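You operate a simulated robot arm through the tools that you are given. There is no shell and no other tool.

You run a simulated robot arm. Do the job below in one go: nothing can be reset, and whatever is moved stays where it is left.

## Task
Measure the Drain jar's pH, hold the reading and log row 04.
Fine: rinse and dock the probe, push the white button after the reading, grey slider to row 04, meter left on pH; knobs, jars and the other sliders stay.

The check looks at the end state, three seconds after you hand in, the way a careful person would. Anything else that was tipped, shoved, dropped, spilled or broken makes it a failure.

## Robot
A 6-joint arm with a two-finger parallel gripper, fixed in place. Base frame: the origin is on the floor under the middle of its stand, x ahead of it, y to its left, z up; the work surface is at about z = 780. Units: mm, rad, N and s.
With the tool pointing down near the work surface it reaches from about 320 to 740 mm from the base axis. Its first joint turns from -1.152 to 1.152 rad. Payload 2.45 kg.
Tool frame: the origin (TCP) lies between the finger pads and is the grasp point; the fingertips stand 24 mm ahead of it; z points along the fingers, y is the line along which they close. The gripper opens to 68 mm. The fingers are 17 mm wide and 10 mm thick; the gripper's body (40 by 70 mm) begins 41 mm behind the TCP.
Orientation is told as [roll, pitch, yaw] about the base's x, y, z axes, in that order, counted from this pose: with the fingers straight down and closing along the base's y, the tool's x points along the base's -x, its y along +y and its z along -z.

## Interface
- The arm moves only by the tool move_arm. Its argument "targets" is a list of rows, each a list of 7 numbers: the turn, a rotation vector about the tool's x, y, z in rad, then the shift along the tool's x, y, z in mm, then the gripper command, from -1 (fully open) to 1 (shut), values between in proportion. In form: [[rx, ry, rz, x, y, z, grip], ...]. A call has 1 to 20 rows; each row is the pose to reach, as a shift and turn from the pose commanded when the call began, along the tool's axes at that moment. Each row takes 0.2 s and may step no farther than 50 mm and 0.15 rad from the row before; otherwise, or with a gripper value out of range, the whole call is refused. Where a pose cannot be reached the arm comes as near as it can. A force on the tool above 60 N (or 10 N above the force at the start of the call, whichever is more), or a blocked arm, ends the call early, and 0.2 s more pass. Each finger travels about 108 mm/s and halts on what it meets, pressing with about 27 N; the grip force reading is that of the motor and also rises with nothing between the fingers. The clock runs only during rows and for 0.2 s after the last one: add rows that repeat a pose to give the fingers time. It gives the time, the measured TCP pose, the force on the tool (base axes), the opening and the grip force at its end, in the units of the frame above (readings bear some noise), with the torque about the TCP (base axes, N m) and any sound that the robot's microphone picked up.
- Cameras (640 x 400 px; columns grow to the right, rows downward): "scene" is fixed at [175.3, 430.4, 1451.3]; the picture's right is [-0.61, -0.79, 0.00], its down [-0.55, 0.42, -0.73] and it looks along [0.58, -0.44, -0.69] (base axes); focal length 337 px, centre (320, 200). "wrist" rides on the gripper at [84, 11, -75] in the tool frame; the picture's right is [-0.13, 0.99, 0.00], its down [-0.60, -0.08, -0.79] and it looks along [-0.79, -0.10, 0.61] (tool axes); focal length 251 px, centre (320, 200).
- camera(camera): a new picture of that camera. It takes no simulated time.
- pixel_to_xyz(camera, pixels): for up to 12 pixels [column, row] of the newest picture of that camera ("zoom" is the newest enlarged one), the place [x, y, z] in the base frame of the surface seen there, good to about 2 mm. It takes no simulated time.
- zoom(camera, box): a new picture of the part [left, top, right, bottom] of that camera's present view, enlarged. It takes no simulated time.
- finish_job(): hands the job in; it is judged then, once.

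Open the gripper and draw the arm clear of the work before you hand the job in, unless the task says otherwise.

The tools are called after "Call:" as name(argument=value, ...) on one line, values as JSON. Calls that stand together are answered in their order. move_arm: Moves the arm, as the interface text tells. Its arguments: {"type":"object","properties":{"targets":{"type":"array","items":{"type":"array","items":{"type":"number"}}}},"required":["targets"]} The other tools are called the same way: camera (camera) takes a picture; pixel_to_xyz (camera, pixels) gives the place of the surface under pixels of a picture; zoom (camera, box) takes an enlarged picture of a part of a camera's view; finish_job () hands the job in.

At the start:

```text
t: 0.0
ee_pos: [440.4, -6.8, 1141.1]
orientation: [0.001, 0.001, 0.001]
contact_force: [0.3, 0.3, 0.4]
moment: [-0.01, -0.01, 0.01]
gripper_width: 68.1
grasp_force: 0.0
```

scene: 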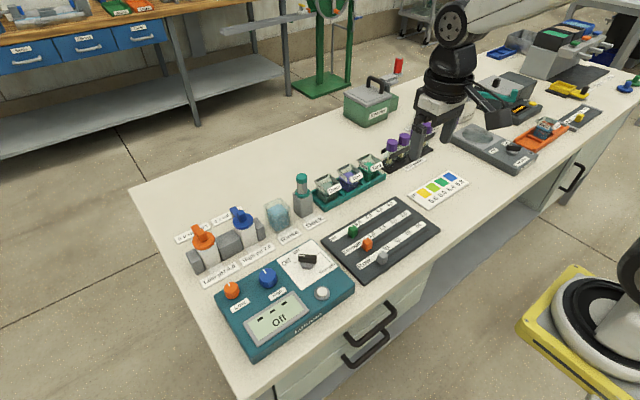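
wrist: 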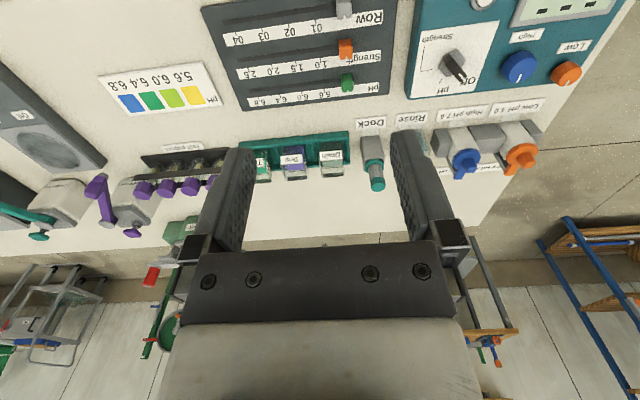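

The pictures show the meter at about (285,300) in the scene view, the row sliders at about (380,240), the probe in its dock at (302,195) and the jars at (350,180). I'll zoom in on each before moving.

Call:
zoom(camera="scene", box=[200, 230, 360, 360])

Call:
zoom(camera="scene", box=[320, 180, 480, 290])

Call:
zoom(camera="scene", box=[250, 140, 400, 240])

Call:
zoom(camera="wrist", box=[200, 0, 640, 200])

```text
3.08 times, centred on (280, 295) of scene
```

zoom: 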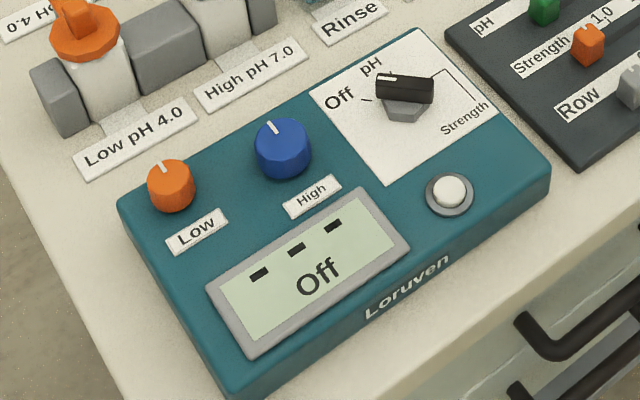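

```text
3.64 times, centred on (400, 235) of scene
```

zoom: 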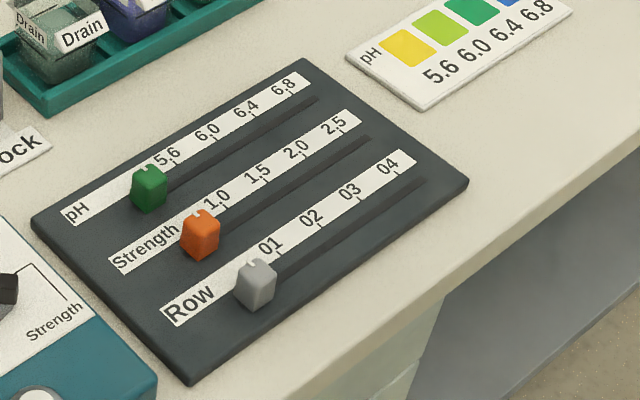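

```text
4.00 times, centred on (325, 190) of scene
```

zoom: 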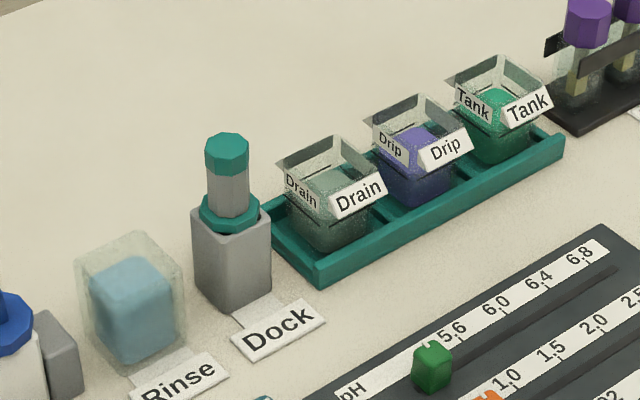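

```text
1.45 times, centred on (420, 100) of wrist
```

zoom: 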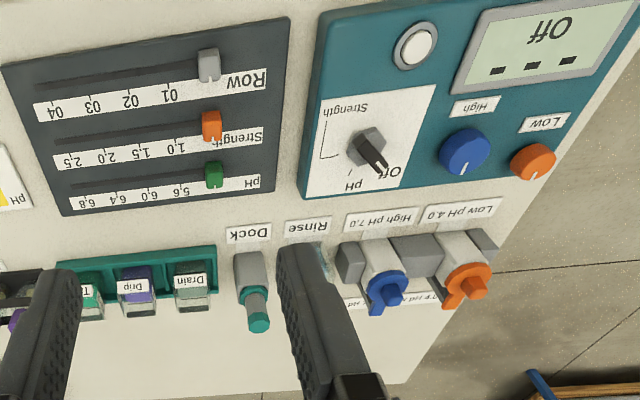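

The meter reads Off and its black selector points at Off. All three sliders are at their left ends, and the probe has a teal cap and stands in the grey dock. Next I'll get coordinates from the scene view.

Call:
camera(camera="scene")

Call:
pixel_to_xyz(camera="scene", pixels=[[302, 176], [302, 184], [303, 194], [303, 210], [278, 205], [278, 228], [333, 187], [327, 180], [340, 178], [333, 200], [351, 175], [371, 160]])

Call:
pixel_to_xyz(camera="scene", pixels=[[308, 257], [299, 256], [302, 262], [313, 261], [291, 256], [322, 293], [280, 320], [384, 256], [383, 251], [425, 220], [417, 221], [368, 241]])

```text
taken
```

scene: 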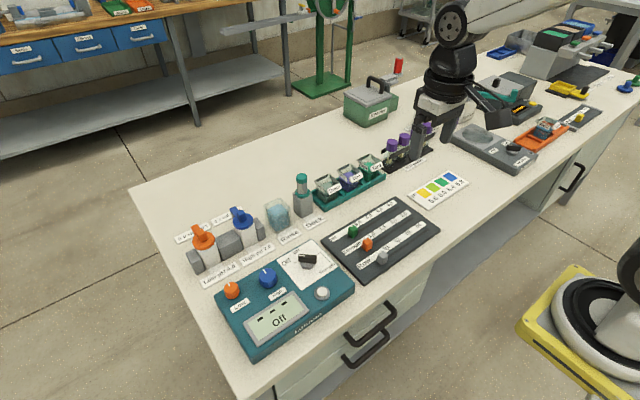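

```text
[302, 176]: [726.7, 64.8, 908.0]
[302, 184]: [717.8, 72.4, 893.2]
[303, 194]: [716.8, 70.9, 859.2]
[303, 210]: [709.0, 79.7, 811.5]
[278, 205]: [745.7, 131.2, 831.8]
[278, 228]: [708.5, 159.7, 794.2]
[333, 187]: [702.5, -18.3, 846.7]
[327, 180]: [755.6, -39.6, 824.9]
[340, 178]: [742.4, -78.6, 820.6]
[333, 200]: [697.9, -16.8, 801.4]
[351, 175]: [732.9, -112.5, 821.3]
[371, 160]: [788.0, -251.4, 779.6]
```

```text
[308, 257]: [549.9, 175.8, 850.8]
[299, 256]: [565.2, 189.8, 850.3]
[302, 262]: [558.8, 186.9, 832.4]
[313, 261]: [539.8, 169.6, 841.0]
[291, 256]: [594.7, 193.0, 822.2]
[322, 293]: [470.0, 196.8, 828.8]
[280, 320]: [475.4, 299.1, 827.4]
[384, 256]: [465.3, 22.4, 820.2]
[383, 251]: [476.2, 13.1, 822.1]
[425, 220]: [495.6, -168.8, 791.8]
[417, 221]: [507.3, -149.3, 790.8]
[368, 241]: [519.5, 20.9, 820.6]
```

I'll zoom in closely on the probe, rinse cup and Drain jar so I can get precise coordinates from the enlarged picture.

Call:
zoom(camera="scene", box=[260, 165, 356, 225])

```text
6.67 times, centred on (308, 195) of scene
```

zoom: 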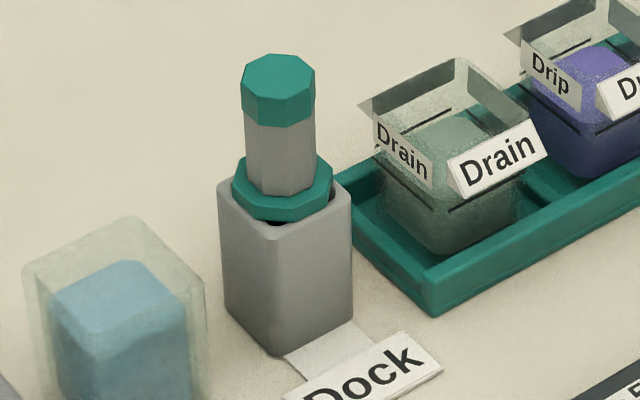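

Call:
pixel_to_xyz(camera="zoom", pixels=[[278, 75], [278, 110], [278, 150], [255, 160], [240, 190], [325, 185], [275, 210], [228, 195], [345, 190], [275, 228], [275, 350], [310, 215]])

Call:
pixel_to_xyz(camera="zoom", pixels=[[110, 280], [60, 300], [140, 265], [185, 310], [30, 270], [130, 218], [198, 280], [110, 300], [100, 245], [180, 250], [420, 230], [440, 290]])

Call:
pixel_to_xyz(camera="zoom", pixels=[[440, 130], [460, 120], [460, 60], [365, 105], [455, 165], [540, 130], [380, 125], [435, 185], [450, 210], [530, 180], [410, 100], [500, 90]])

```text
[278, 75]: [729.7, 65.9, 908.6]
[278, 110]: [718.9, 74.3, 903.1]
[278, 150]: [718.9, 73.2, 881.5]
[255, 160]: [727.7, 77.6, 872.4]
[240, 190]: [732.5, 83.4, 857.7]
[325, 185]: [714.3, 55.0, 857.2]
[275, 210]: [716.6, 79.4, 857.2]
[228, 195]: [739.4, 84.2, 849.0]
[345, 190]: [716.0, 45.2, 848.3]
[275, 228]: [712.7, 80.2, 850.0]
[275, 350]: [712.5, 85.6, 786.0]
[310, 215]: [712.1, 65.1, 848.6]
```

```text
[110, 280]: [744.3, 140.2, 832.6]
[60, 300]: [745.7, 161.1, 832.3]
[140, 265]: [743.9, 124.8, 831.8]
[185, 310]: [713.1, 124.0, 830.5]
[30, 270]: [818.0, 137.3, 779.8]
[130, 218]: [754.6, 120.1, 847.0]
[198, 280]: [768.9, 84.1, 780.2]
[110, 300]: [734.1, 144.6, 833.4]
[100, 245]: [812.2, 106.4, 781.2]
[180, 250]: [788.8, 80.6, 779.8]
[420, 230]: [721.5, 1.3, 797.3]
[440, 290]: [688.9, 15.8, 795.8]
```

```text
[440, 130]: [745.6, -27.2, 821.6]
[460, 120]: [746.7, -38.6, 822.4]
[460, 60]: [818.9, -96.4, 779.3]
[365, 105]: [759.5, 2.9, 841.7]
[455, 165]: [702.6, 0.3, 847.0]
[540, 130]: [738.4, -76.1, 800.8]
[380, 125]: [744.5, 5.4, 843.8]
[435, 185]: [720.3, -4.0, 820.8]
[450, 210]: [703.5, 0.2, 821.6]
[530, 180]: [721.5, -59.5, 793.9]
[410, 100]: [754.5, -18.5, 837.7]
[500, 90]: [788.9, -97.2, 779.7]
```

The probe axis is near (730,66), with the cap top at z 909 and the collar at z 857. Next I'll study the selector and button more closely.

Call:
zoom(camera="scene", box=[272, 235, 352, 285])

Call:
zoom(camera="wrist", box=[400, 0, 560, 100])

```text
8.00 times, centred on (312, 260) of scene
```

zoom: 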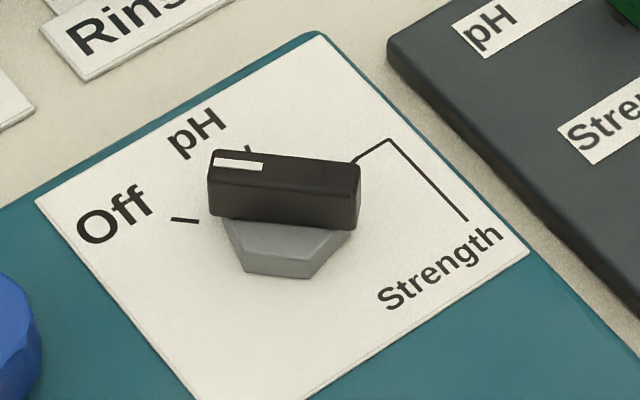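

```text
4.00 times, centred on (480, 50) of wrist
```

zoom: 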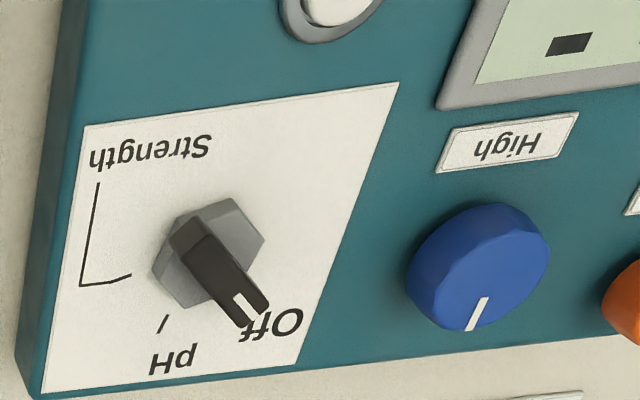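

The latest enlargement (wrist) shows the pointer bar from (185,230) to (255,315), with the pH tick at (163,324) and the Strength tick at (120,278). I'll get the coordinates of these points.

Call:
pixel_to_xyz(camera="zoom", pixels=[[238, 297], [190, 228], [210, 262], [250, 318], [163, 324], [120, 278], [95, 284], [98, 185], [240, 225], [160, 280], [215, 240], [300, 250]])

Call:
camera(camera="wrist")

Call:
pixel_to_xyz(camera="wrist", pixels=[[480, 3], [344, 8], [345, 48], [347, 83], [238, 40], [290, 30], [372, 150], [376, 170], [377, 182], [375, 140], [265, 160], [290, 155]])

```text
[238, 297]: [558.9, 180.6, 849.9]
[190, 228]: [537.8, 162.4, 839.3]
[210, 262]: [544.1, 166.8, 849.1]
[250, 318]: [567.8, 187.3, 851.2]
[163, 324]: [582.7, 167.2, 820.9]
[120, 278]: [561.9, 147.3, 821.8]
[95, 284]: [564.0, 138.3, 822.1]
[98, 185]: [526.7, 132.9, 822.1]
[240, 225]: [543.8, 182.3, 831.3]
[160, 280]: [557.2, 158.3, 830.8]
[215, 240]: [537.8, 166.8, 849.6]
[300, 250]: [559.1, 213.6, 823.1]
```

```text
taken
```

wrist: 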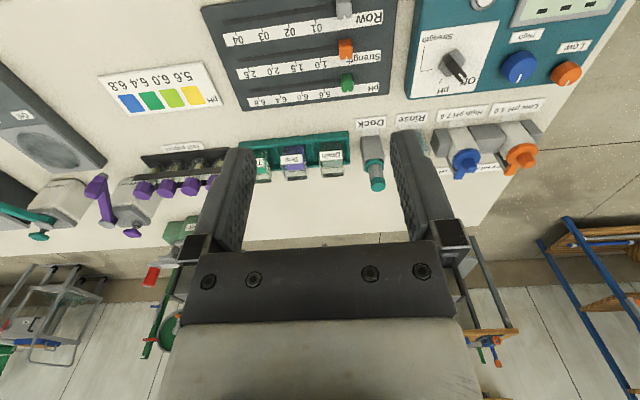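

```text
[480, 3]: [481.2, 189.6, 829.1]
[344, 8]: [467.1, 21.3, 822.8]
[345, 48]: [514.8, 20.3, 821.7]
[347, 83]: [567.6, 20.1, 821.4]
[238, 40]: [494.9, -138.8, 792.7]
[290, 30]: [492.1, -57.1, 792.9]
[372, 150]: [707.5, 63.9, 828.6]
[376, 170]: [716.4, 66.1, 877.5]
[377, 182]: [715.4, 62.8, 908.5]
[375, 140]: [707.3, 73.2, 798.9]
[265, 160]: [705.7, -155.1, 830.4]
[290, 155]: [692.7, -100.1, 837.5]
```

The selector pivot is near (551,174), with the bar top at z 850 pointing about 39° and the pH tick at about -12°. I'll move above the selector with the gripper open for a closer look.

Call:
move_arm(targets=[[0, 0, 0, -14, 23, 24, -1], [0, 0, 0, -28, 45, 48, -1], [0, 0, 0, -42, 68, 72, -1], [0, 0, 0, -56, 90, 96, -1], [0, 0, 0, -70, 113, 120, -1], [0, 0, 0, -84, 136, 144, -1], [0, 0, 0, -98, 158, 168, -1], [0, 0, 0, -112, 181, 191, -1]])

Call:
camera(camera="wrist")

Call:
camera(camera="scene")

```text
t: 1.8
ee_pos: [554.8, 173.2, 949.6]
orientation: [0.001, -0.001, -0.002]
contact_force: [-1.0, -0.2, -0.8]
moment: [-0.03, 0.0, 0.0]
gripper_width: 68.3
grasp_force: 0.0
```

```text
taken
```

wrist: 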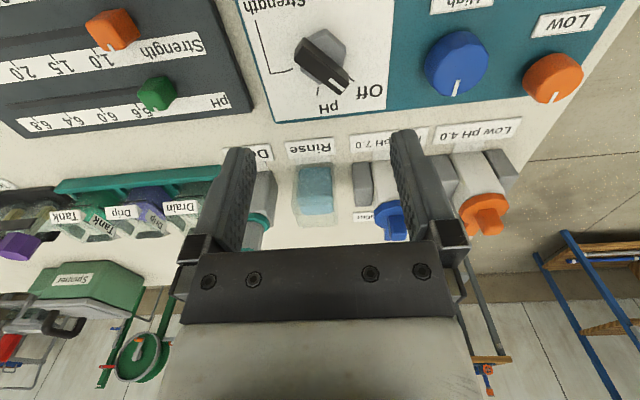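

```text
taken
```

scene: 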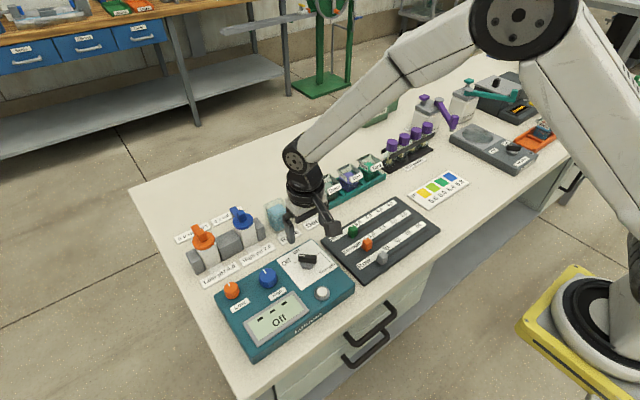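

The wrist picture shows the selector at (322,60), between the fingers. I'll zoom in to find the bar's direction.

Call:
zoom(camera="wrist", box=[240, 0, 400, 125])

```text
3.20 times, centred on (320, 62) of wrist
```

zoom: 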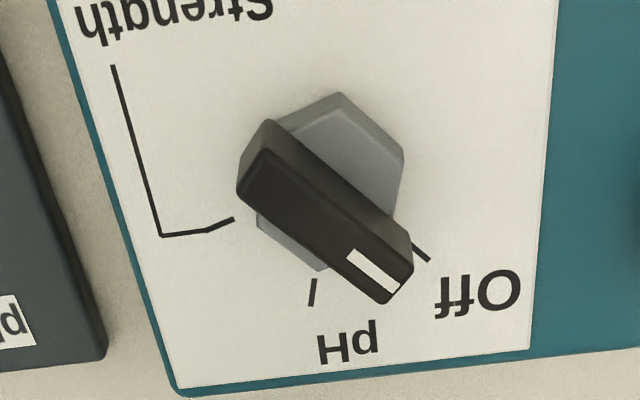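

Call:
pixel_to_xyz(camera="zoom", pixels=[[265, 155], [245, 188], [408, 268], [385, 298], [325, 225], [428, 259], [416, 247], [314, 281], [310, 304], [232, 219], [208, 230], [340, 100]])

Call:
pixel_to_xyz(camera="zoom", pixels=[[397, 165], [325, 265], [262, 225], [270, 125], [405, 285], [180, 390], [530, 350], [75, 60], [270, 200], [380, 240], [300, 170], [350, 270]])

```text
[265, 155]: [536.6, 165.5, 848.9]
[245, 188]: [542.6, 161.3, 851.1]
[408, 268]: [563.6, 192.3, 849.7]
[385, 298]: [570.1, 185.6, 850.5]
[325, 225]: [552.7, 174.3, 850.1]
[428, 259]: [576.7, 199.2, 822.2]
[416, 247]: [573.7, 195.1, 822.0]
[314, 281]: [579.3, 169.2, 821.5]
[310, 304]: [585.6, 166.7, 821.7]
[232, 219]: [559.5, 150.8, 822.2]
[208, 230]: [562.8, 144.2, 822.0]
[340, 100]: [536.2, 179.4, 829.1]
```

```text
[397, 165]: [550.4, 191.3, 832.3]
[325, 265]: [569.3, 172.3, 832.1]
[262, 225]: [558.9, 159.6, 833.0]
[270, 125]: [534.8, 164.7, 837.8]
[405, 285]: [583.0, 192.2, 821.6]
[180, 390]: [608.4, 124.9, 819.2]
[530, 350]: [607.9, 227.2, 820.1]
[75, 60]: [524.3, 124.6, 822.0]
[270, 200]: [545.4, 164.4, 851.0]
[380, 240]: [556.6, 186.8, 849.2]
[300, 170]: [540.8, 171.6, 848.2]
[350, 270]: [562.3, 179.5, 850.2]
```

The bar's centre is at (553.2,176.3), pointing 43°. The pH tick is at -17° and Strength at -76°, so I need -60°. I'll turn the tool to yaw +43° above the selector, partly close the fingers and check.

Call:
move_arm(targets=[[0, 0, -0.15, 0, 1, 5, 0.0], [0, 0, -0.3, 0, 2, 10, 0.0], [0, 0, -0.45, 0, 2, 20, 0.0], [0, 0, -0.6, 0, 2, 30, 0.0], [0, 0, -0.75, 0, 2, 40, 0.0], [0, 0, -0.754, 0, 2, 50, 0.0], [0, 0, -0.754, 0, 2, 50, 0.0]])

Call:
camera(camera="wrist")

```text
t: 3.4
ee_pos: [554.7, 175.3, 899.5]
orientation: [0.001, -0.001, 0.755]
contact_force: [0.0, -0.4, 0.6]
moment: [-0.01, 0.0, -0.01]
gripper_width: 34.0
grasp_force: 0.1
```

```text
taken
```

wrist: 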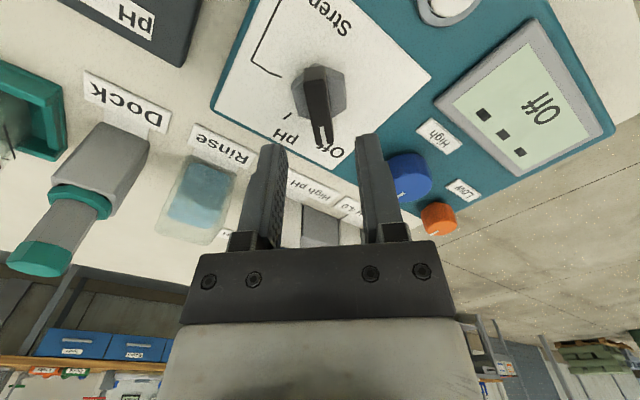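

The bar at (318,100) lines up with the fingers, so I'll descend to z≈859. That keeps the fingertips at 835, above the hex base at 832. Then I'll close on the bar.

Call:
move_arm(targets=[[0, 0, 0, 0, 1.5, 15, 0.0], [0, 0, 0, 0, 1.5, 30, 0.0], [0, 0, 0, 0, 1.5, 40, 0.0], [0, 0, 0, 0, 1.5, 40, 0.0]])

Call:
camera(camera="wrist")

Call:
zoom(camera="scene", box=[260, 210, 380, 285])

```text
t: 4.4
ee_pos: [553.4, 175.4, 860.0]
orientation: [0.001, -0.001, 0.755]
contact_force: [0.3, -0.3, -0.3]
moment: [-0.01, -0.03, 0.02]
gripper_width: 34.1
grasp_force: 0.1
```

```text
taken
```

wrist: 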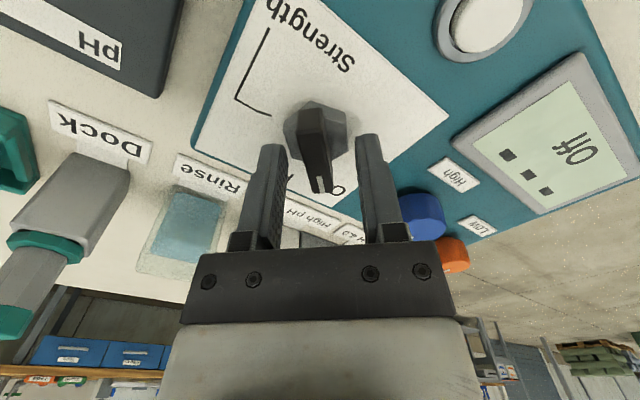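

```text
5.33 times, centred on (320, 248) of scene
```

zoom: 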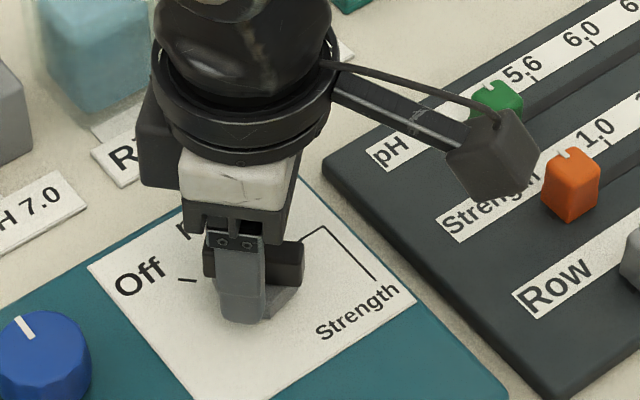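

The fingers straddle the bar. I'll close on it and check the opening before turning.

Call:
move_arm(targets=[[0, 0, 0, 0, 0, 0, 1], [0, 0, 0, 0, 0, 0, 1]])

```text
t: 5.0
ee_pos: [555.1, 174.1, 860.6]
orientation: [-0.001, -0.001, 0.752]
contact_force: [10.3, -14.7, -4.9]
moment: [-0.1, -0.26, -0.03]
gripper_width: 11.7
grasp_force: 32.6
```

It's gripped at 11.7 mm, with an 18 N side force along the tool's -y. I'll ease the tool 1.5 mm that way to centre it.

Call:
move_arm(targets=[[0, 0, 0, 0, -1.5, 0, 1], [0, 0, 0, 0, -1.5, 0, 1]])

```text
t: 5.6
ee_pos: [554.7, 175.6, 859.6]
orientation: [-0.001, 0.001, 0.753]
contact_force: [7.5, -9.5, -1.5]
moment: [0.22, -0.48, 0.04]
gripper_width: 12.1
grasp_force: 32.0
```

The side force fell to 12 N. I'll shift another 2 mm the same way to unload it, then start the turn.

Call:
move_arm(targets=[[0, 0, 0, 0, -2, 0, 1], [0, 0, 0, 0, -2, 0, 1]])

```text
t: 6.2
ee_pos: [554.5, 174.6, 860.4]
orientation: [0.002, 0.0, 0.755]
contact_force: [-3.5, 6.2, 0.7]
moment: [0.79, -0.66, 0.0]
gripper_width: 11.8
grasp_force: 32.9
```

The residual is about 7 N the other way. I'll turn the selector -60° (rz +1.05) in steps, with a 0.6 mm correction.

Call:
move_arm(targets=[[0, 0, 0.1, 0, 0.6, 0, 1], [0, 0, 0.2, 0, 0.6, 0, 1], [0, 0, 0.3, 0, 0.6, 0, 1], [0, 0, 0.4, 0, 0.6, 0, 1], [0, 0, 0.5, 0, 0.6, 0, 1], [0, 0, 0.6, 0, 0.6, 0, 1], [0, 0, 0.7, 0, 0.6, 0, 1], [0, 0, 0.8, 0, 0.6, 0, 1], [0, 0, 0.9, 0, 0.6, 0, 1], [0, 0, 1.0, 0, 0.6, 0, 1], [0, 0, 1.05, 0, 0.6, 0, 1], [0, 0, 1.05, 0, 0.6, 0, 1]])

Call:
camera(camera="wrist")

Call:
zoom(camera="scene", box=[200, 230, 360, 360])

```text
t: 8.8
ee_pos: [554.3, 174.8, 861.3]
orientation: [0.002, -0.002, -0.296]
contact_force: [-4.7, 26.2, 4.5]
moment: [0.64, 0.61, 0.04]
gripper_width: 11.8
grasp_force: 32.2
```

```text
taken
```

wrist: 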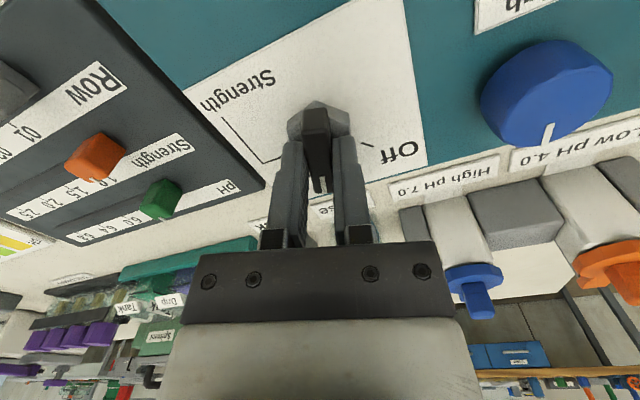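

```text
3.08 times, centred on (280, 295) of scene
```

zoom: 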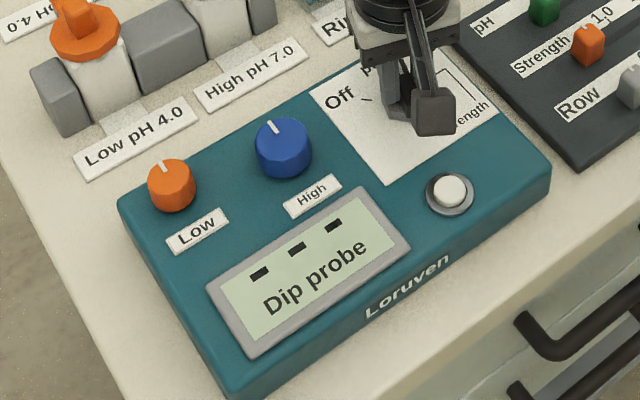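

The display now says "Dip probe". I'll unload the 24 N side force by shifting +y, open, rise and check that the pointer is on pH.

Call:
move_arm(targets=[[0, 0, 0, 0, 2.5, 0, 1], [0, 0, 0, 0, 2.5, 0, 1], [0, 0, 0, 0, 2.5, 0, 0.1], [0, 0, 0, 0, 2.5, 0, 0.1], [0, 0, 0, 0, 2.5, -20, 0.1], [0, 0, 0, 0, 2.5, -60, 0.1], [0, 0, 0, 0, 2.5, -100, 0.1]])

Call:
camera(camera="wrist")

Call:
zoom(camera="scene", box=[200, 230, 360, 360])

Call:
zoom(camera="wrist", box=[240, 0, 400, 125])

```text
t: 10.4
ee_pos: [553.0, 175.2, 960.3]
orientation: [0.0, -0.001, -0.296]
contact_force: [0.0, 0.0, 0.4]
moment: [0.0, -0.02, 0.02]
gripper_width: 30.5
grasp_force: 0.1
```

```text
taken
```

wrist: 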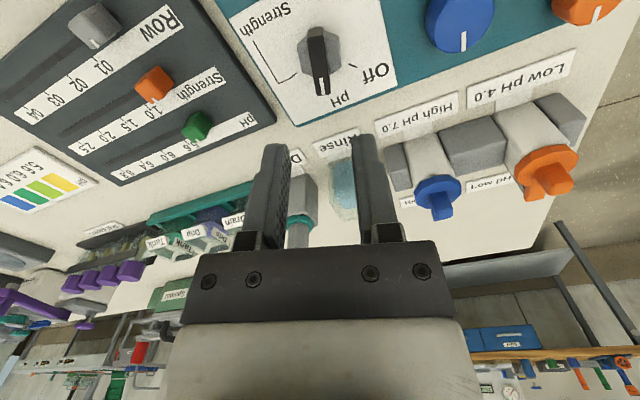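

```text
3.08 times, centred on (280, 295) of scene
```

zoom: 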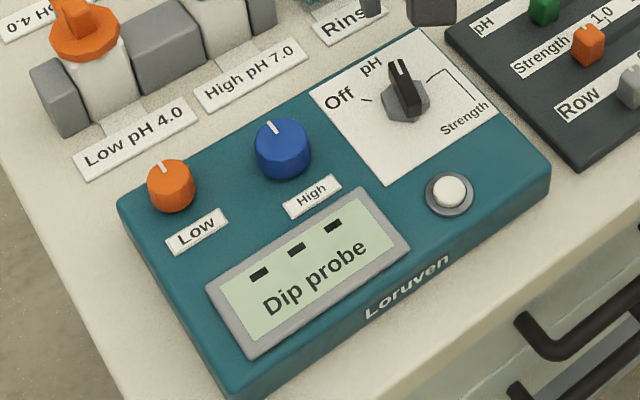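

```text
3.20 times, centred on (320, 62) of wrist
```

zoom: 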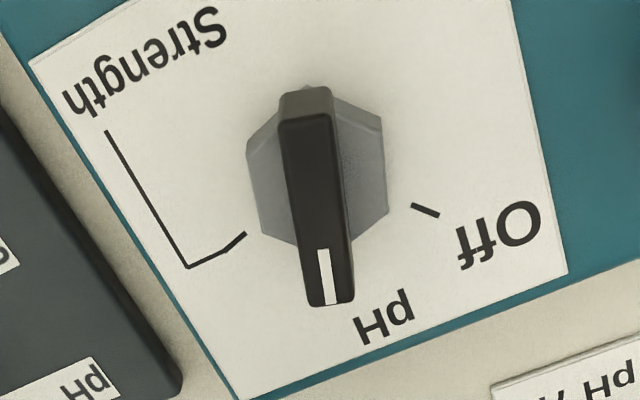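

The selector points at pH and the meter asks for the probe. Next I'll fly to (640,65,1000) at yaw 0 to look at the probe, rinse cup and Drain jar from above.

Call:
move_arm(targets=[[0, 0, -0.07, -29, -20, -10, 0.1], [0, 0, -0.15, -58, -40, -20, 0.1], [0, 0, -0.22, -87, -60, -30, 0.1], [0, 0, -0.296, -115.3, -79.8, -40, 0.1], [0, 0, -0.296, -115.3, -79.8, -40, 0.1]])

Call:
camera(camera="wrist")

Call:
zoom(camera="wrist", box=[180, 0, 500, 200])

```text
t: 11.6
ee_pos: [642.1, 66.1, 1001.8]
orientation: [0.0, 0.001, 0.001]
contact_force: [0.7, 0.2, 0.6]
moment: [0.0, -0.01, -0.01]
gripper_width: 30.7
grasp_force: 0.0
```

```text
taken
```

wrist: 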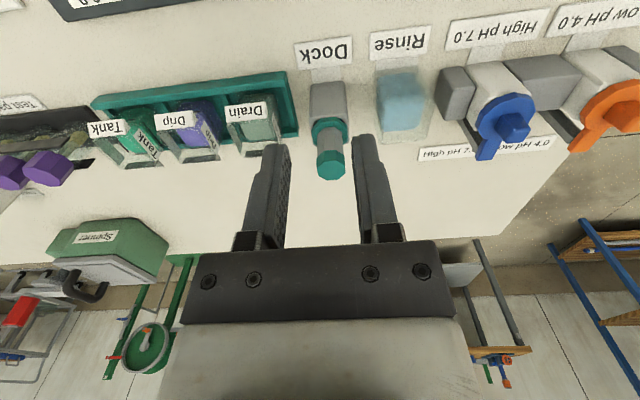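

```text
2.00 times, centred on (340, 100) of wrist
```

zoom: 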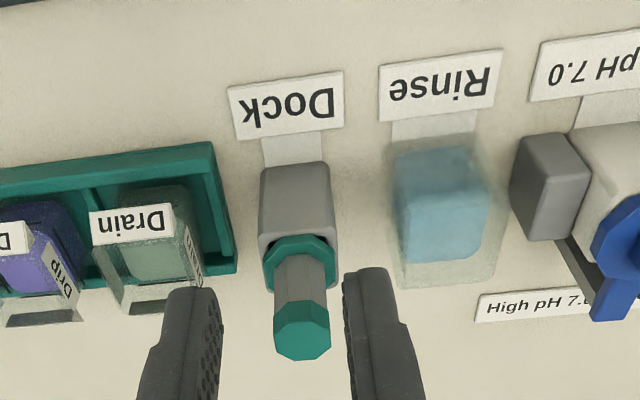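

The zoom shows the probe cap at (302,335), the Drain jar at (150,230) and the rinse cup at (445,210). I'll get their coordinates.

Call:
pixel_to_xyz(camera="zoom", pixels=[[302, 345], [302, 318], [275, 340], [328, 340], [300, 275], [270, 265], [330, 262], [265, 205], [332, 205], [300, 245], [285, 180], [300, 310]])

Call:
pixel_to_xyz(camera="zoom", pixels=[[445, 200], [410, 155], [480, 155], [410, 250], [475, 250], [400, 270], [490, 275], [445, 250], [395, 240], [488, 230], [445, 160], [400, 290]])

Call:
pixel_to_xyz(camera="zoom", pixels=[[155, 265], [130, 260], [180, 250], [120, 310], [190, 300], [95, 240], [170, 240], [155, 300], [197, 260], [130, 225], [105, 280], [150, 250]])

```text
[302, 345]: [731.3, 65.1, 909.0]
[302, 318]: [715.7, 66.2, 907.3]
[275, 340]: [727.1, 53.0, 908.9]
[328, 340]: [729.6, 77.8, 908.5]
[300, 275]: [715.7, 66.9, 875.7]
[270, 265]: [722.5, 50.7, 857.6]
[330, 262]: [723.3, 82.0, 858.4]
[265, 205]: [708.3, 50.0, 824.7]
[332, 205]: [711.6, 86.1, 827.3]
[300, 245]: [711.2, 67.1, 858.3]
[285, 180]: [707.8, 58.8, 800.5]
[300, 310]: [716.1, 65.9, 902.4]
```

```text
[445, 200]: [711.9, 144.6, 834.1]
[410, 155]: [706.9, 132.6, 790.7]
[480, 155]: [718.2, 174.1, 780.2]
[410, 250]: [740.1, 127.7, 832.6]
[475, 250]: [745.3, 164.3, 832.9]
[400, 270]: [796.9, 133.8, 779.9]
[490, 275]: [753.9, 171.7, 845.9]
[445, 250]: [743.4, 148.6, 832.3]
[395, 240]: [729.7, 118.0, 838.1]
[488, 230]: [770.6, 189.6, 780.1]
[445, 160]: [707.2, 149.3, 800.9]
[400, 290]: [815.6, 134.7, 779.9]
```

```text
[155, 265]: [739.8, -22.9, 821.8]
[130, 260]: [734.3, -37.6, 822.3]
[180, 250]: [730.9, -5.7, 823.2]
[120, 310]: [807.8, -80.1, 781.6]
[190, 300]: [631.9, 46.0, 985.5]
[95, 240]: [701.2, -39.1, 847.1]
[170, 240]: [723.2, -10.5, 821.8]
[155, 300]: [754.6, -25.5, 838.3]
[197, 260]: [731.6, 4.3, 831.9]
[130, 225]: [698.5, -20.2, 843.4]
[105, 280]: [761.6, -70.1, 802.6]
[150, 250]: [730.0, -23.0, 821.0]
```

The probe axis is at (729.5,65.5), with the cap at z 895–909 and radius about 13. The Drain jar centre is near (728,-20) and the rinse cup near (731,145). I'll move above the probe at z≈985 and check reach.

Call:
move_arm(targets=[[0, 0, 0, -30, 0, 5, -0.4], [0, 0, 0, -60, 0, 10, -0.4], [0, 0, 0, -88, 0, 15, -0.4], [0, 0, 0, -88, 0, 15, -0.4]])

Call:
camera(camera="wrist")

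```text
t: 12.6
ee_pos: [731.1, 65.1, 984.2]
orientation: [-0.001, 0.002, 0.0]
contact_force: [-0.2, -0.6, -0.9]
moment: [0.01, 0.03, 0.0]
gripper_width: 47.5
grasp_force: 0.1
```

```text
taken
```

wrist: 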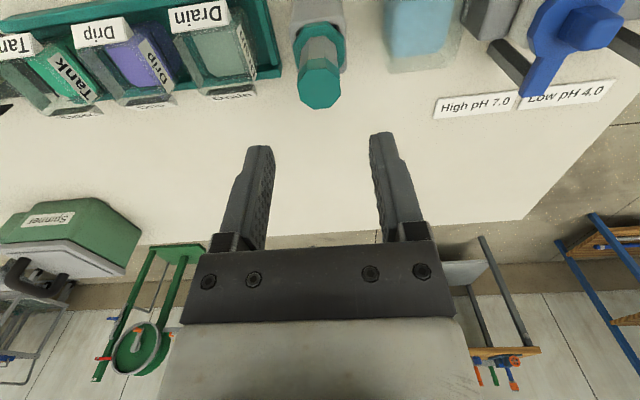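

The cap at (319,92) matches the predicted position directly under the TCP. I'll descend 88 mm to z≈897 with the fingers open around the cap.

Call:
move_arm(targets=[[0, 0, 0, 0.5, 0.3, 30, -0.4], [0, 0, 0, 0.5, 0.3, 60, -0.4], [0, 0, 0, 0.5, 0.3, 80, -0.4], [0, 0, 0, 0.5, 0.3, 88, -0.4], [0, 0, 0, 0.5, 0.3, 88, -0.4]])

Call:
camera(camera="wrist")

Call:
zoom(camera="scene", box=[250, 130, 390, 230])

```text
t: 13.8
ee_pos: [729.8, 65.4, 896.3]
orientation: [-0.001, 0.0, 0.001]
contact_force: [-0.1, -0.2, 0.2]
moment: [0.02, 0.0, -0.02]
gripper_width: 47.6
grasp_force: 0.1
```

```text
taken
```

wrist: 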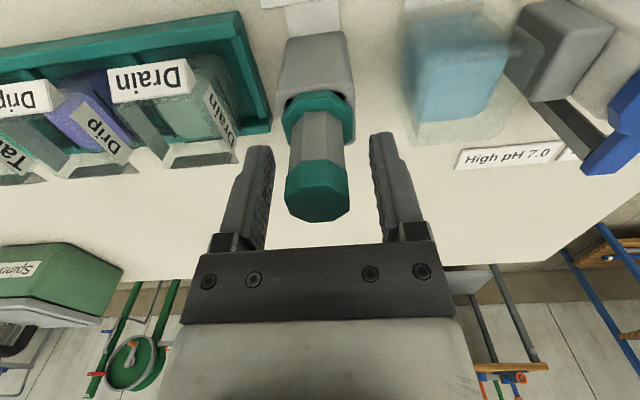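

```text
4.00 times, centred on (320, 180) of scene
```

zoom: 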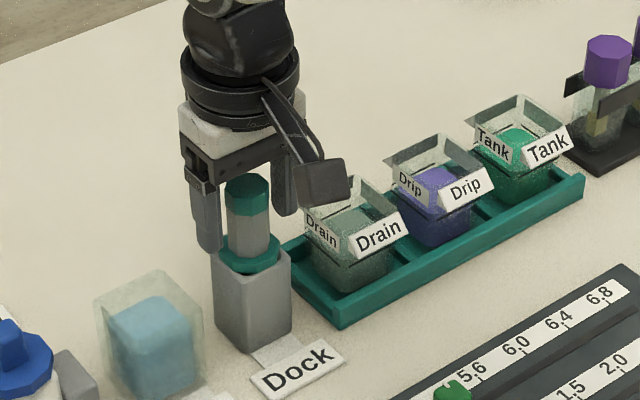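

The cap and handle sit midway between the fingers. I'll close the gripper and check the opening and force.

Call:
move_arm(targets=[[0, 0, 0, 0, 0, 0, 1], [0, 0, 0, 0, 0, 0, 1], [0, 0, 0, 0, 0, 0, 1]])

Call:
camera(camera="wrist")

```text
t: 14.6
ee_pos: [728.5, 66.5, 896.5]
orientation: [0.003, 0.0, -0.002]
contact_force: [0.2, -0.2, 0.6]
moment: [0.0, -0.01, 0.0]
gripper_width: 25.8
grasp_force: 27.1
```

```text
taken
```

wrist: 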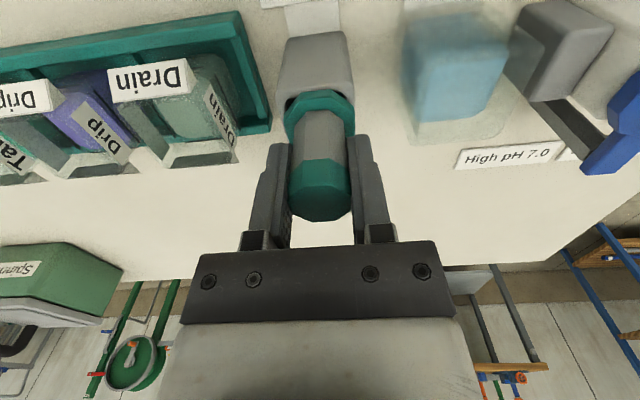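

It's gripped cleanly at 25.8 mm with no side load. I'll lift the probe straight up in gentle steps.

Call:
move_arm(targets=[[0, 0, 0, 0, 0, -10, 1], [0, 0, 0, 0, 0, -25, 1], [0, 0, 0, 0, 0, -40, 1], [0, 0, 0, 0, 0, -60, 1], [0, 0, 0, 0, 0, -80, 1], [0, 0, 0, 0, 0, -90, 1], [0, 0, 0, 0, 0, -90, 1]])

Call:
camera(camera="wrist")

Call:
zoom(camera="scene", box=[230, 110, 390, 235])

```text
t: 16.2
ee_pos: [728.6, 67.0, 987.3]
orientation: [0.001, -0.001, 0.001]
contact_force: [0.2, 0.2, -1.6]
moment: [0.0, 0.0, 0.04]
gripper_width: 25.7
grasp_force: 27.1
```

```text
taken
```

wrist: 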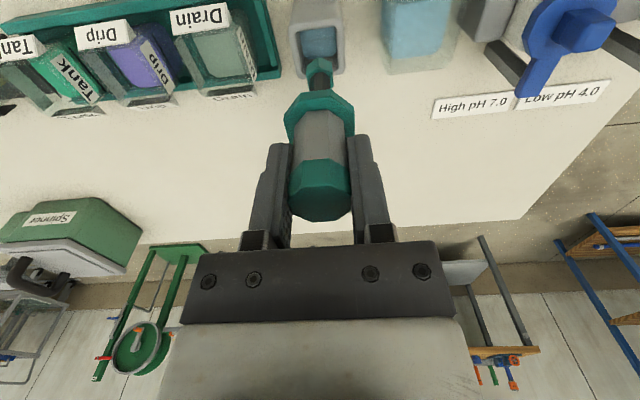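

```text
3.20 times, centred on (310, 172) of scene
```

zoom: 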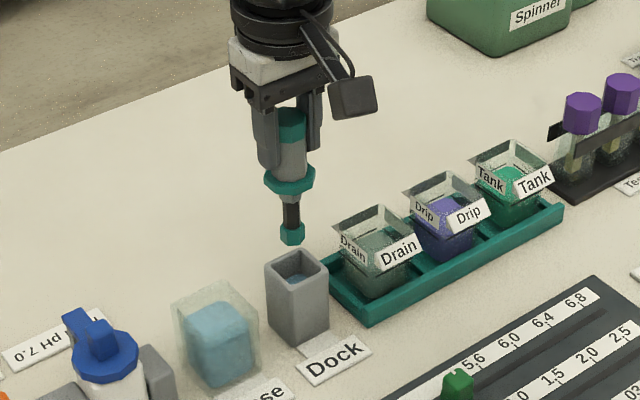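

The probe is out: a short black stem with a teal tip at zoom (292,235). The dock well holds liquid. I'll measure the tip and the dock, jar and cup geometry.

Call:
pixel_to_xyz(camera="zoom", pixels=[[292, 240], [292, 232], [290, 215], [290, 187], [290, 175], [268, 262], [297, 285], [326, 268], [295, 250], [298, 270], [340, 215], [378, 205]])

Call:
pixel_to_xyz(camera="zoom", pixels=[[375, 235], [385, 225], [410, 228], [372, 262], [350, 240], [218, 315], [190, 315], [240, 305], [180, 295], [225, 285], [210, 330], [258, 310]])

```text
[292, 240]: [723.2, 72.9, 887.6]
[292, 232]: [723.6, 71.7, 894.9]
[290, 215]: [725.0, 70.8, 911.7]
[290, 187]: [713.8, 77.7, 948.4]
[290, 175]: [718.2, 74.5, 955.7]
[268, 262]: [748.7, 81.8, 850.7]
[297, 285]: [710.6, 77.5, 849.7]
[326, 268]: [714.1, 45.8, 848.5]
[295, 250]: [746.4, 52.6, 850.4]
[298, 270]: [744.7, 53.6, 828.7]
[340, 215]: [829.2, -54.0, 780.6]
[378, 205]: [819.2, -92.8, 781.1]
```

```text
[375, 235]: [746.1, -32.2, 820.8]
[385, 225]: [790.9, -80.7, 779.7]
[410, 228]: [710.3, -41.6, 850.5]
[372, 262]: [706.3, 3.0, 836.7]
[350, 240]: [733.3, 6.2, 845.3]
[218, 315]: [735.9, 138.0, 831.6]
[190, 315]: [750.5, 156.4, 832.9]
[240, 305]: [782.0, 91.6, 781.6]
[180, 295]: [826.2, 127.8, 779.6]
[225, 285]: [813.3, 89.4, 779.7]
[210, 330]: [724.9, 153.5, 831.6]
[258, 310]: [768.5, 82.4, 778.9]
```

The tip is about 101 mm below the TCP. I'll rinse first to remove the storage liquid, the way a careful person would, so I'm moving above the rinse cup at (727,144) at the same height.

Call:
move_arm(targets=[[0, 0, 0, 0.5, 20, 0, 1], [0, 0, 0, 1, 40, 0, 1], [0, 0, 0, 1.5, 60, 0, 1], [0, 0, 0, 2, 78, 0, 1], [0, 0, 0, 2, 78, 0, 1]])

Call:
camera(camera="wrist")

Call:
zoom(camera="scene", box=[210, 120, 350, 240])

```text
t: 17.4
ee_pos: [728.3, 145.6, 988.4]
orientation: [0.0, 0.001, 0.001]
contact_force: [0.5, 0.1, -0.9]
moment: [0.0, -0.01, 0.01]
gripper_width: 25.7
grasp_force: 26.7
```

```text
taken
```

wrist: 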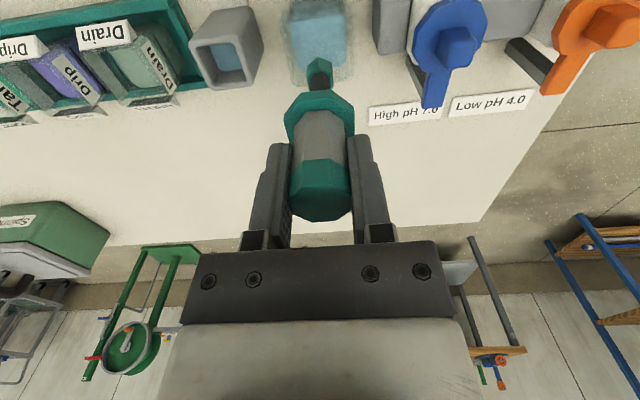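

```text
3.33 times, centred on (280, 180) of scene
```

zoom: 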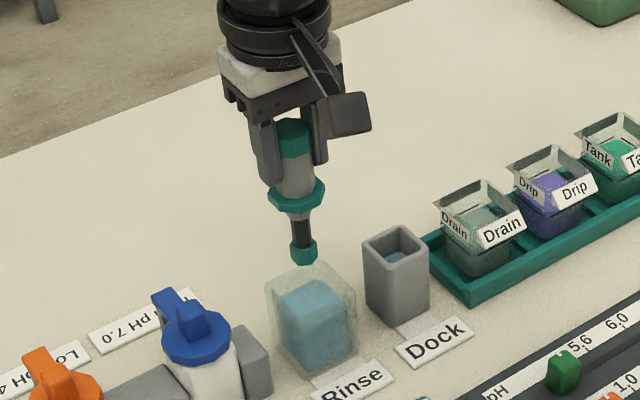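

The probe hangs over the rinse cup: tip at zoom (303,255), cup centre around (312,315). I'll descend slowly about 74 mm so the tip sits roughly 20 mm below the liquid surface.

Call:
move_arm(targets=[[0, 0, 0, 0, 0, 15, 1], [0, 0, 0, 0, 0, 30, 1], [0, 0, 0, 0, 0, 45, 1], [0, 0, 0, 0, 0, 60, 1], [0, 0, 0, 0, 0, 74, 1], [0, 0, 0, 0, 0, 74, 1]])

Call:
camera(camera="wrist")

Call:
zoom(camera="scene", box=[200, 120, 370, 340])

```text
t: 18.8
ee_pos: [727.7, 145.0, 913.4]
orientation: [0.0, 0.001, 0.002]
contact_force: [-0.3, 0.6, -2.0]
moment: [0.03, -0.02, 0.03]
gripper_width: 25.3
grasp_force: 27.5
```

```text
taken
```

wrist: 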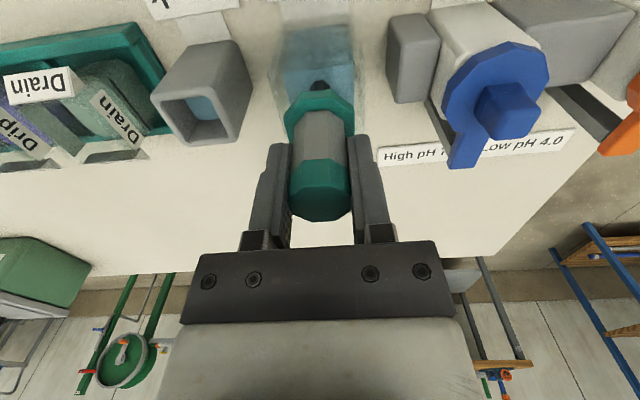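

```text
1.82 times, centred on (285, 230) of scene
```

zoom: 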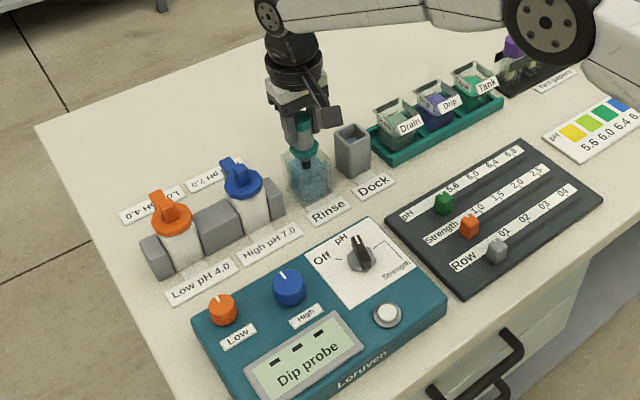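

The tip is in the rinse water with no unusual force, and the display still reads "Dip probe". I'll swirl gently by ±4 mm for a couple of seconds, then lift back out.

Call:
move_arm(targets=[[0, 0, 0, 0, 4, 0, 1], [0, 0, 0, 0, -4, 0, 1], [0, 0, 0, 0, 4, 0, 1], [0, 0, 0, 0, -4, 0, 1], [0, 0, 0, 0, 4, 0, 1], [0, 0, 0, 0, -4, 0, 1], [0, 0, 0, 0, 4, 0, 1], [0, 0, 0, 0, -4, 0, 1], [0, 0, 0, 0, 0, 0, 1], [0, 0, 0, 0, 0, 0, 1], [0, 0, 0, 0, 0, -15, 1], [0, 0, 0, 0, 0, -30, 1], [0, 0, 0, 0, 0, -45, 1], [0, 0, 0, 0, 0, -60, 1], [0, 0, 0, 0, 0, -76, 1], [0, 0, 0, 0, 0, -76, 1]])

Call:
zoom(camera="scene", box=[200, 120, 370, 340])

```text
t: 22.2
ee_pos: [728.0, 146.1, 988.3]
orientation: [0.0, -0.001, 0.001]
contact_force: [0.5, 0.8, -1.7]
moment: [0.0, -0.01, -0.03]
gripper_width: 25.7
grasp_force: 27.0
```

```text
1.82 times, centred on (285, 230) of scene
```

zoom: 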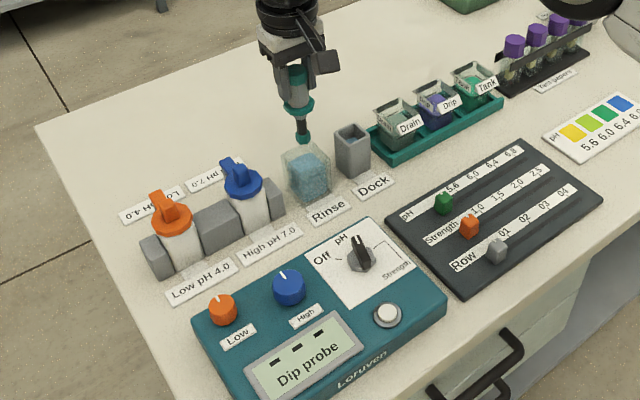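

The rinse is done and the display is still "Dip probe". Now I'll carry the probe at the same height over to the Drain jar at about (728,-20). The tip at z 885 clears the dock at 850.

Call:
move_arm(targets=[[0, 0, 0, 0, -33, 0, 1], [0, 0, 0, 0, -66, 0, 1], [0, 0, 0, 0, -99, 0, 1], [0, 0, 0, 0, -132, 0, 1], [0, 0, 0, 0, -164, 0, 1], [0, 0, 0, 0, -164, 0, 1]])

Call:
camera(camera="wrist")

Call:
zoom(camera="scene", box=[280, 110, 420, 220])

Call:
zoom(camera="wrist", box=[220, 0, 420, 125])

```text
t: 23.6
ee_pos: [728.5, -18.6, 988.8]
orientation: [0.0, 0.0, 0.0]
contact_force: [-0.2, -0.7, -1.6]
moment: [0.01, 0.0, -0.01]
gripper_width: 25.3
grasp_force: 26.9
```

```text
taken
```

wrist: 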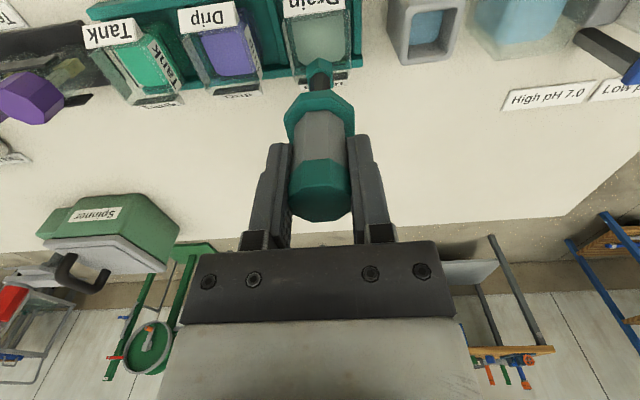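

```text
3.64 times, centred on (350, 165) of scene
```

zoom: 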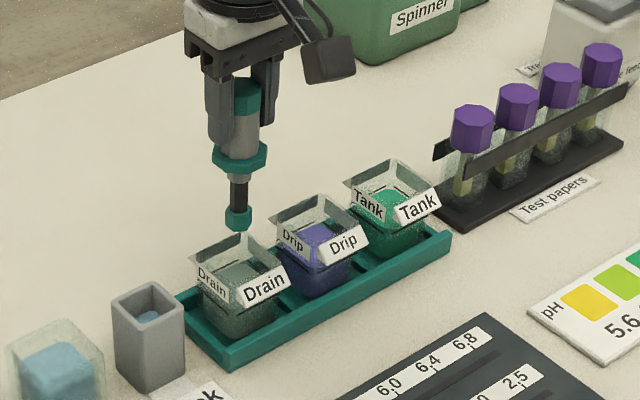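

```text
3.20 times, centred on (320, 62) of wrist
```

zoom: 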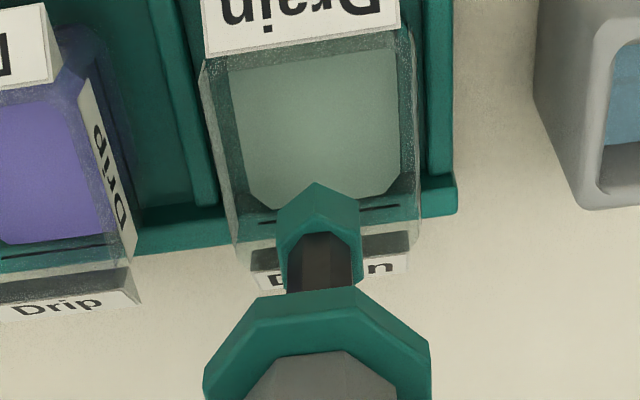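

The wrist zoom shows the Drain liquid from (230,70) to (400,190), with the probe tip at (318,215). I'll get coordinates of the liquid and rim edges to confirm the jar centre.

Call:
pixel_to_xyz(camera="zoom", pixels=[[240, 80], [392, 65], [395, 175], [258, 200], [315, 120], [232, 90], [402, 100], [212, 60], [412, 45], [240, 240], [418, 220], [300, 200]])

```text
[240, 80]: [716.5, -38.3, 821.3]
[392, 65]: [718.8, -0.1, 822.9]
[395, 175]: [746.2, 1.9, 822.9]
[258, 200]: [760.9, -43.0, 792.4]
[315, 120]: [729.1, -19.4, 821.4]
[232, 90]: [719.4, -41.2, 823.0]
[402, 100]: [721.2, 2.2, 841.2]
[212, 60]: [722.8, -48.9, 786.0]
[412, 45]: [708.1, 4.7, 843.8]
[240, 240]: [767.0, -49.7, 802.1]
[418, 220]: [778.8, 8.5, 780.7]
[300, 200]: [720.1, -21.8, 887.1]
```

The jar's liquid spans y -41 to +2 and x about 708–750, so the probe is centred. I'll descend 77 mm so the tip is about 13 mm below the surface at z 821.

Call:
move_arm(targets=[[0, 0, 0, 0, 0, 15, 1], [0, 0, 0, 0, 0, 30, 1], [0, 0, 0, 0, 0, 45, 1], [0, 0, 0, 0, 0, 60, 1], [0, 0, 0, 0, 0, 70, 1], [0, 0, 0, 0, 0, 77, 1], [0, 0, 0, 0, 0, 77, 1]])

Call:
zoom(camera="scene", box=[200, 120, 420, 345])

Call:
zoom(camera="scene", box=[230, 270, 350, 350])

```text
t: 25.2
ee_pos: [728.1, -19.1, 912.7]
orientation: [0.001, -0.001, 0.0]
contact_force: [-0.2, 0.1, -1.3]
moment: [0.03, -0.01, 0.0]
gripper_width: 25.7
grasp_force: 26.6
```

```text
1.78 times, centred on (310, 232) of scene
```

zoom: 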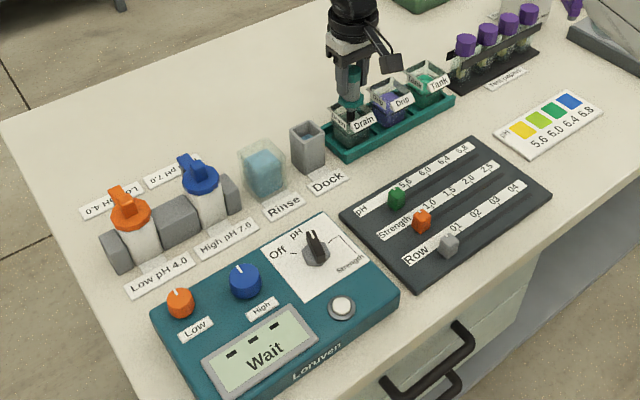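

```text
5.00 times, centred on (290, 310) of scene
```

zoom: 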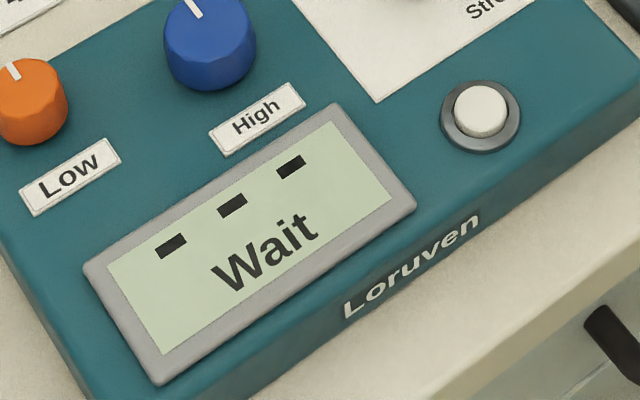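

The meter shows "Wait", so it is settling. I'll hold still for 4 s and look again.

Call:
move_arm(targets=[[0, 0, 0, 0, 0, 0, 1], [0, 0, 0, 0, 0, 0, 1], [0, 0, 0, 0, 0, 0, 1], [0, 0, 0, 0, 0, 0, 1], [0, 0, 0, 0, 0, 0, 1], [0, 0, 0, 0, 0, 0, 1], [0, 0, 0, 0, 0, 0, 1], [0, 0, 0, 0, 0, 0, 1], [0, 0, 0, 0, 0, 0, 1], [0, 0, 0, 0, 0, 0, 1], [0, 0, 0, 0, 0, 0, 1], [0, 0, 0, 0, 0, 0, 1], [0, 0, 0, 0, 0, 0, 1], [0, 0, 0, 0, 0, 0, 1], [0, 0, 0, 0, 0, 0, 1], [0, 0, 0, 0, 0, 0, 1], [0, 0, 0, 0, 0, 0, 1], [0, 0, 0, 0, 0, 0, 1], [0, 0, 0, 0, 0, 0, 1], [0, 0, 0, 0, 0, 0, 1]])

Call:
zoom(camera="scene", box=[230, 270, 350, 350])

```text
t: 29.4
ee_pos: [729.1, -18.8, 912.1]
orientation: [0.001, 0.0, 0.0]
contact_force: [-0.3, -0.1, -0.9]
moment: [-0.02, 0.0, 0.0]
gripper_width: 25.8
grasp_force: 27.0
```

```text
5.00 times, centred on (290, 310) of scene
```

zoom: 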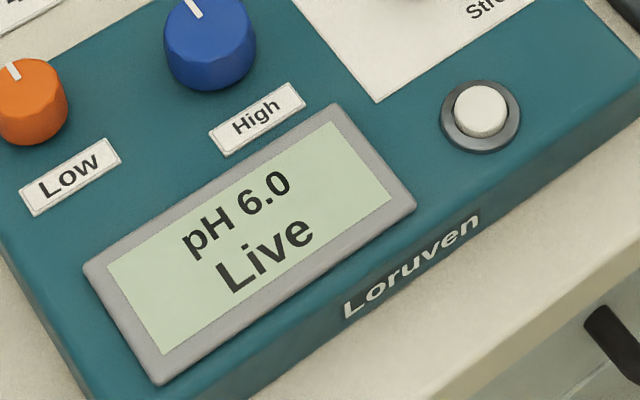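

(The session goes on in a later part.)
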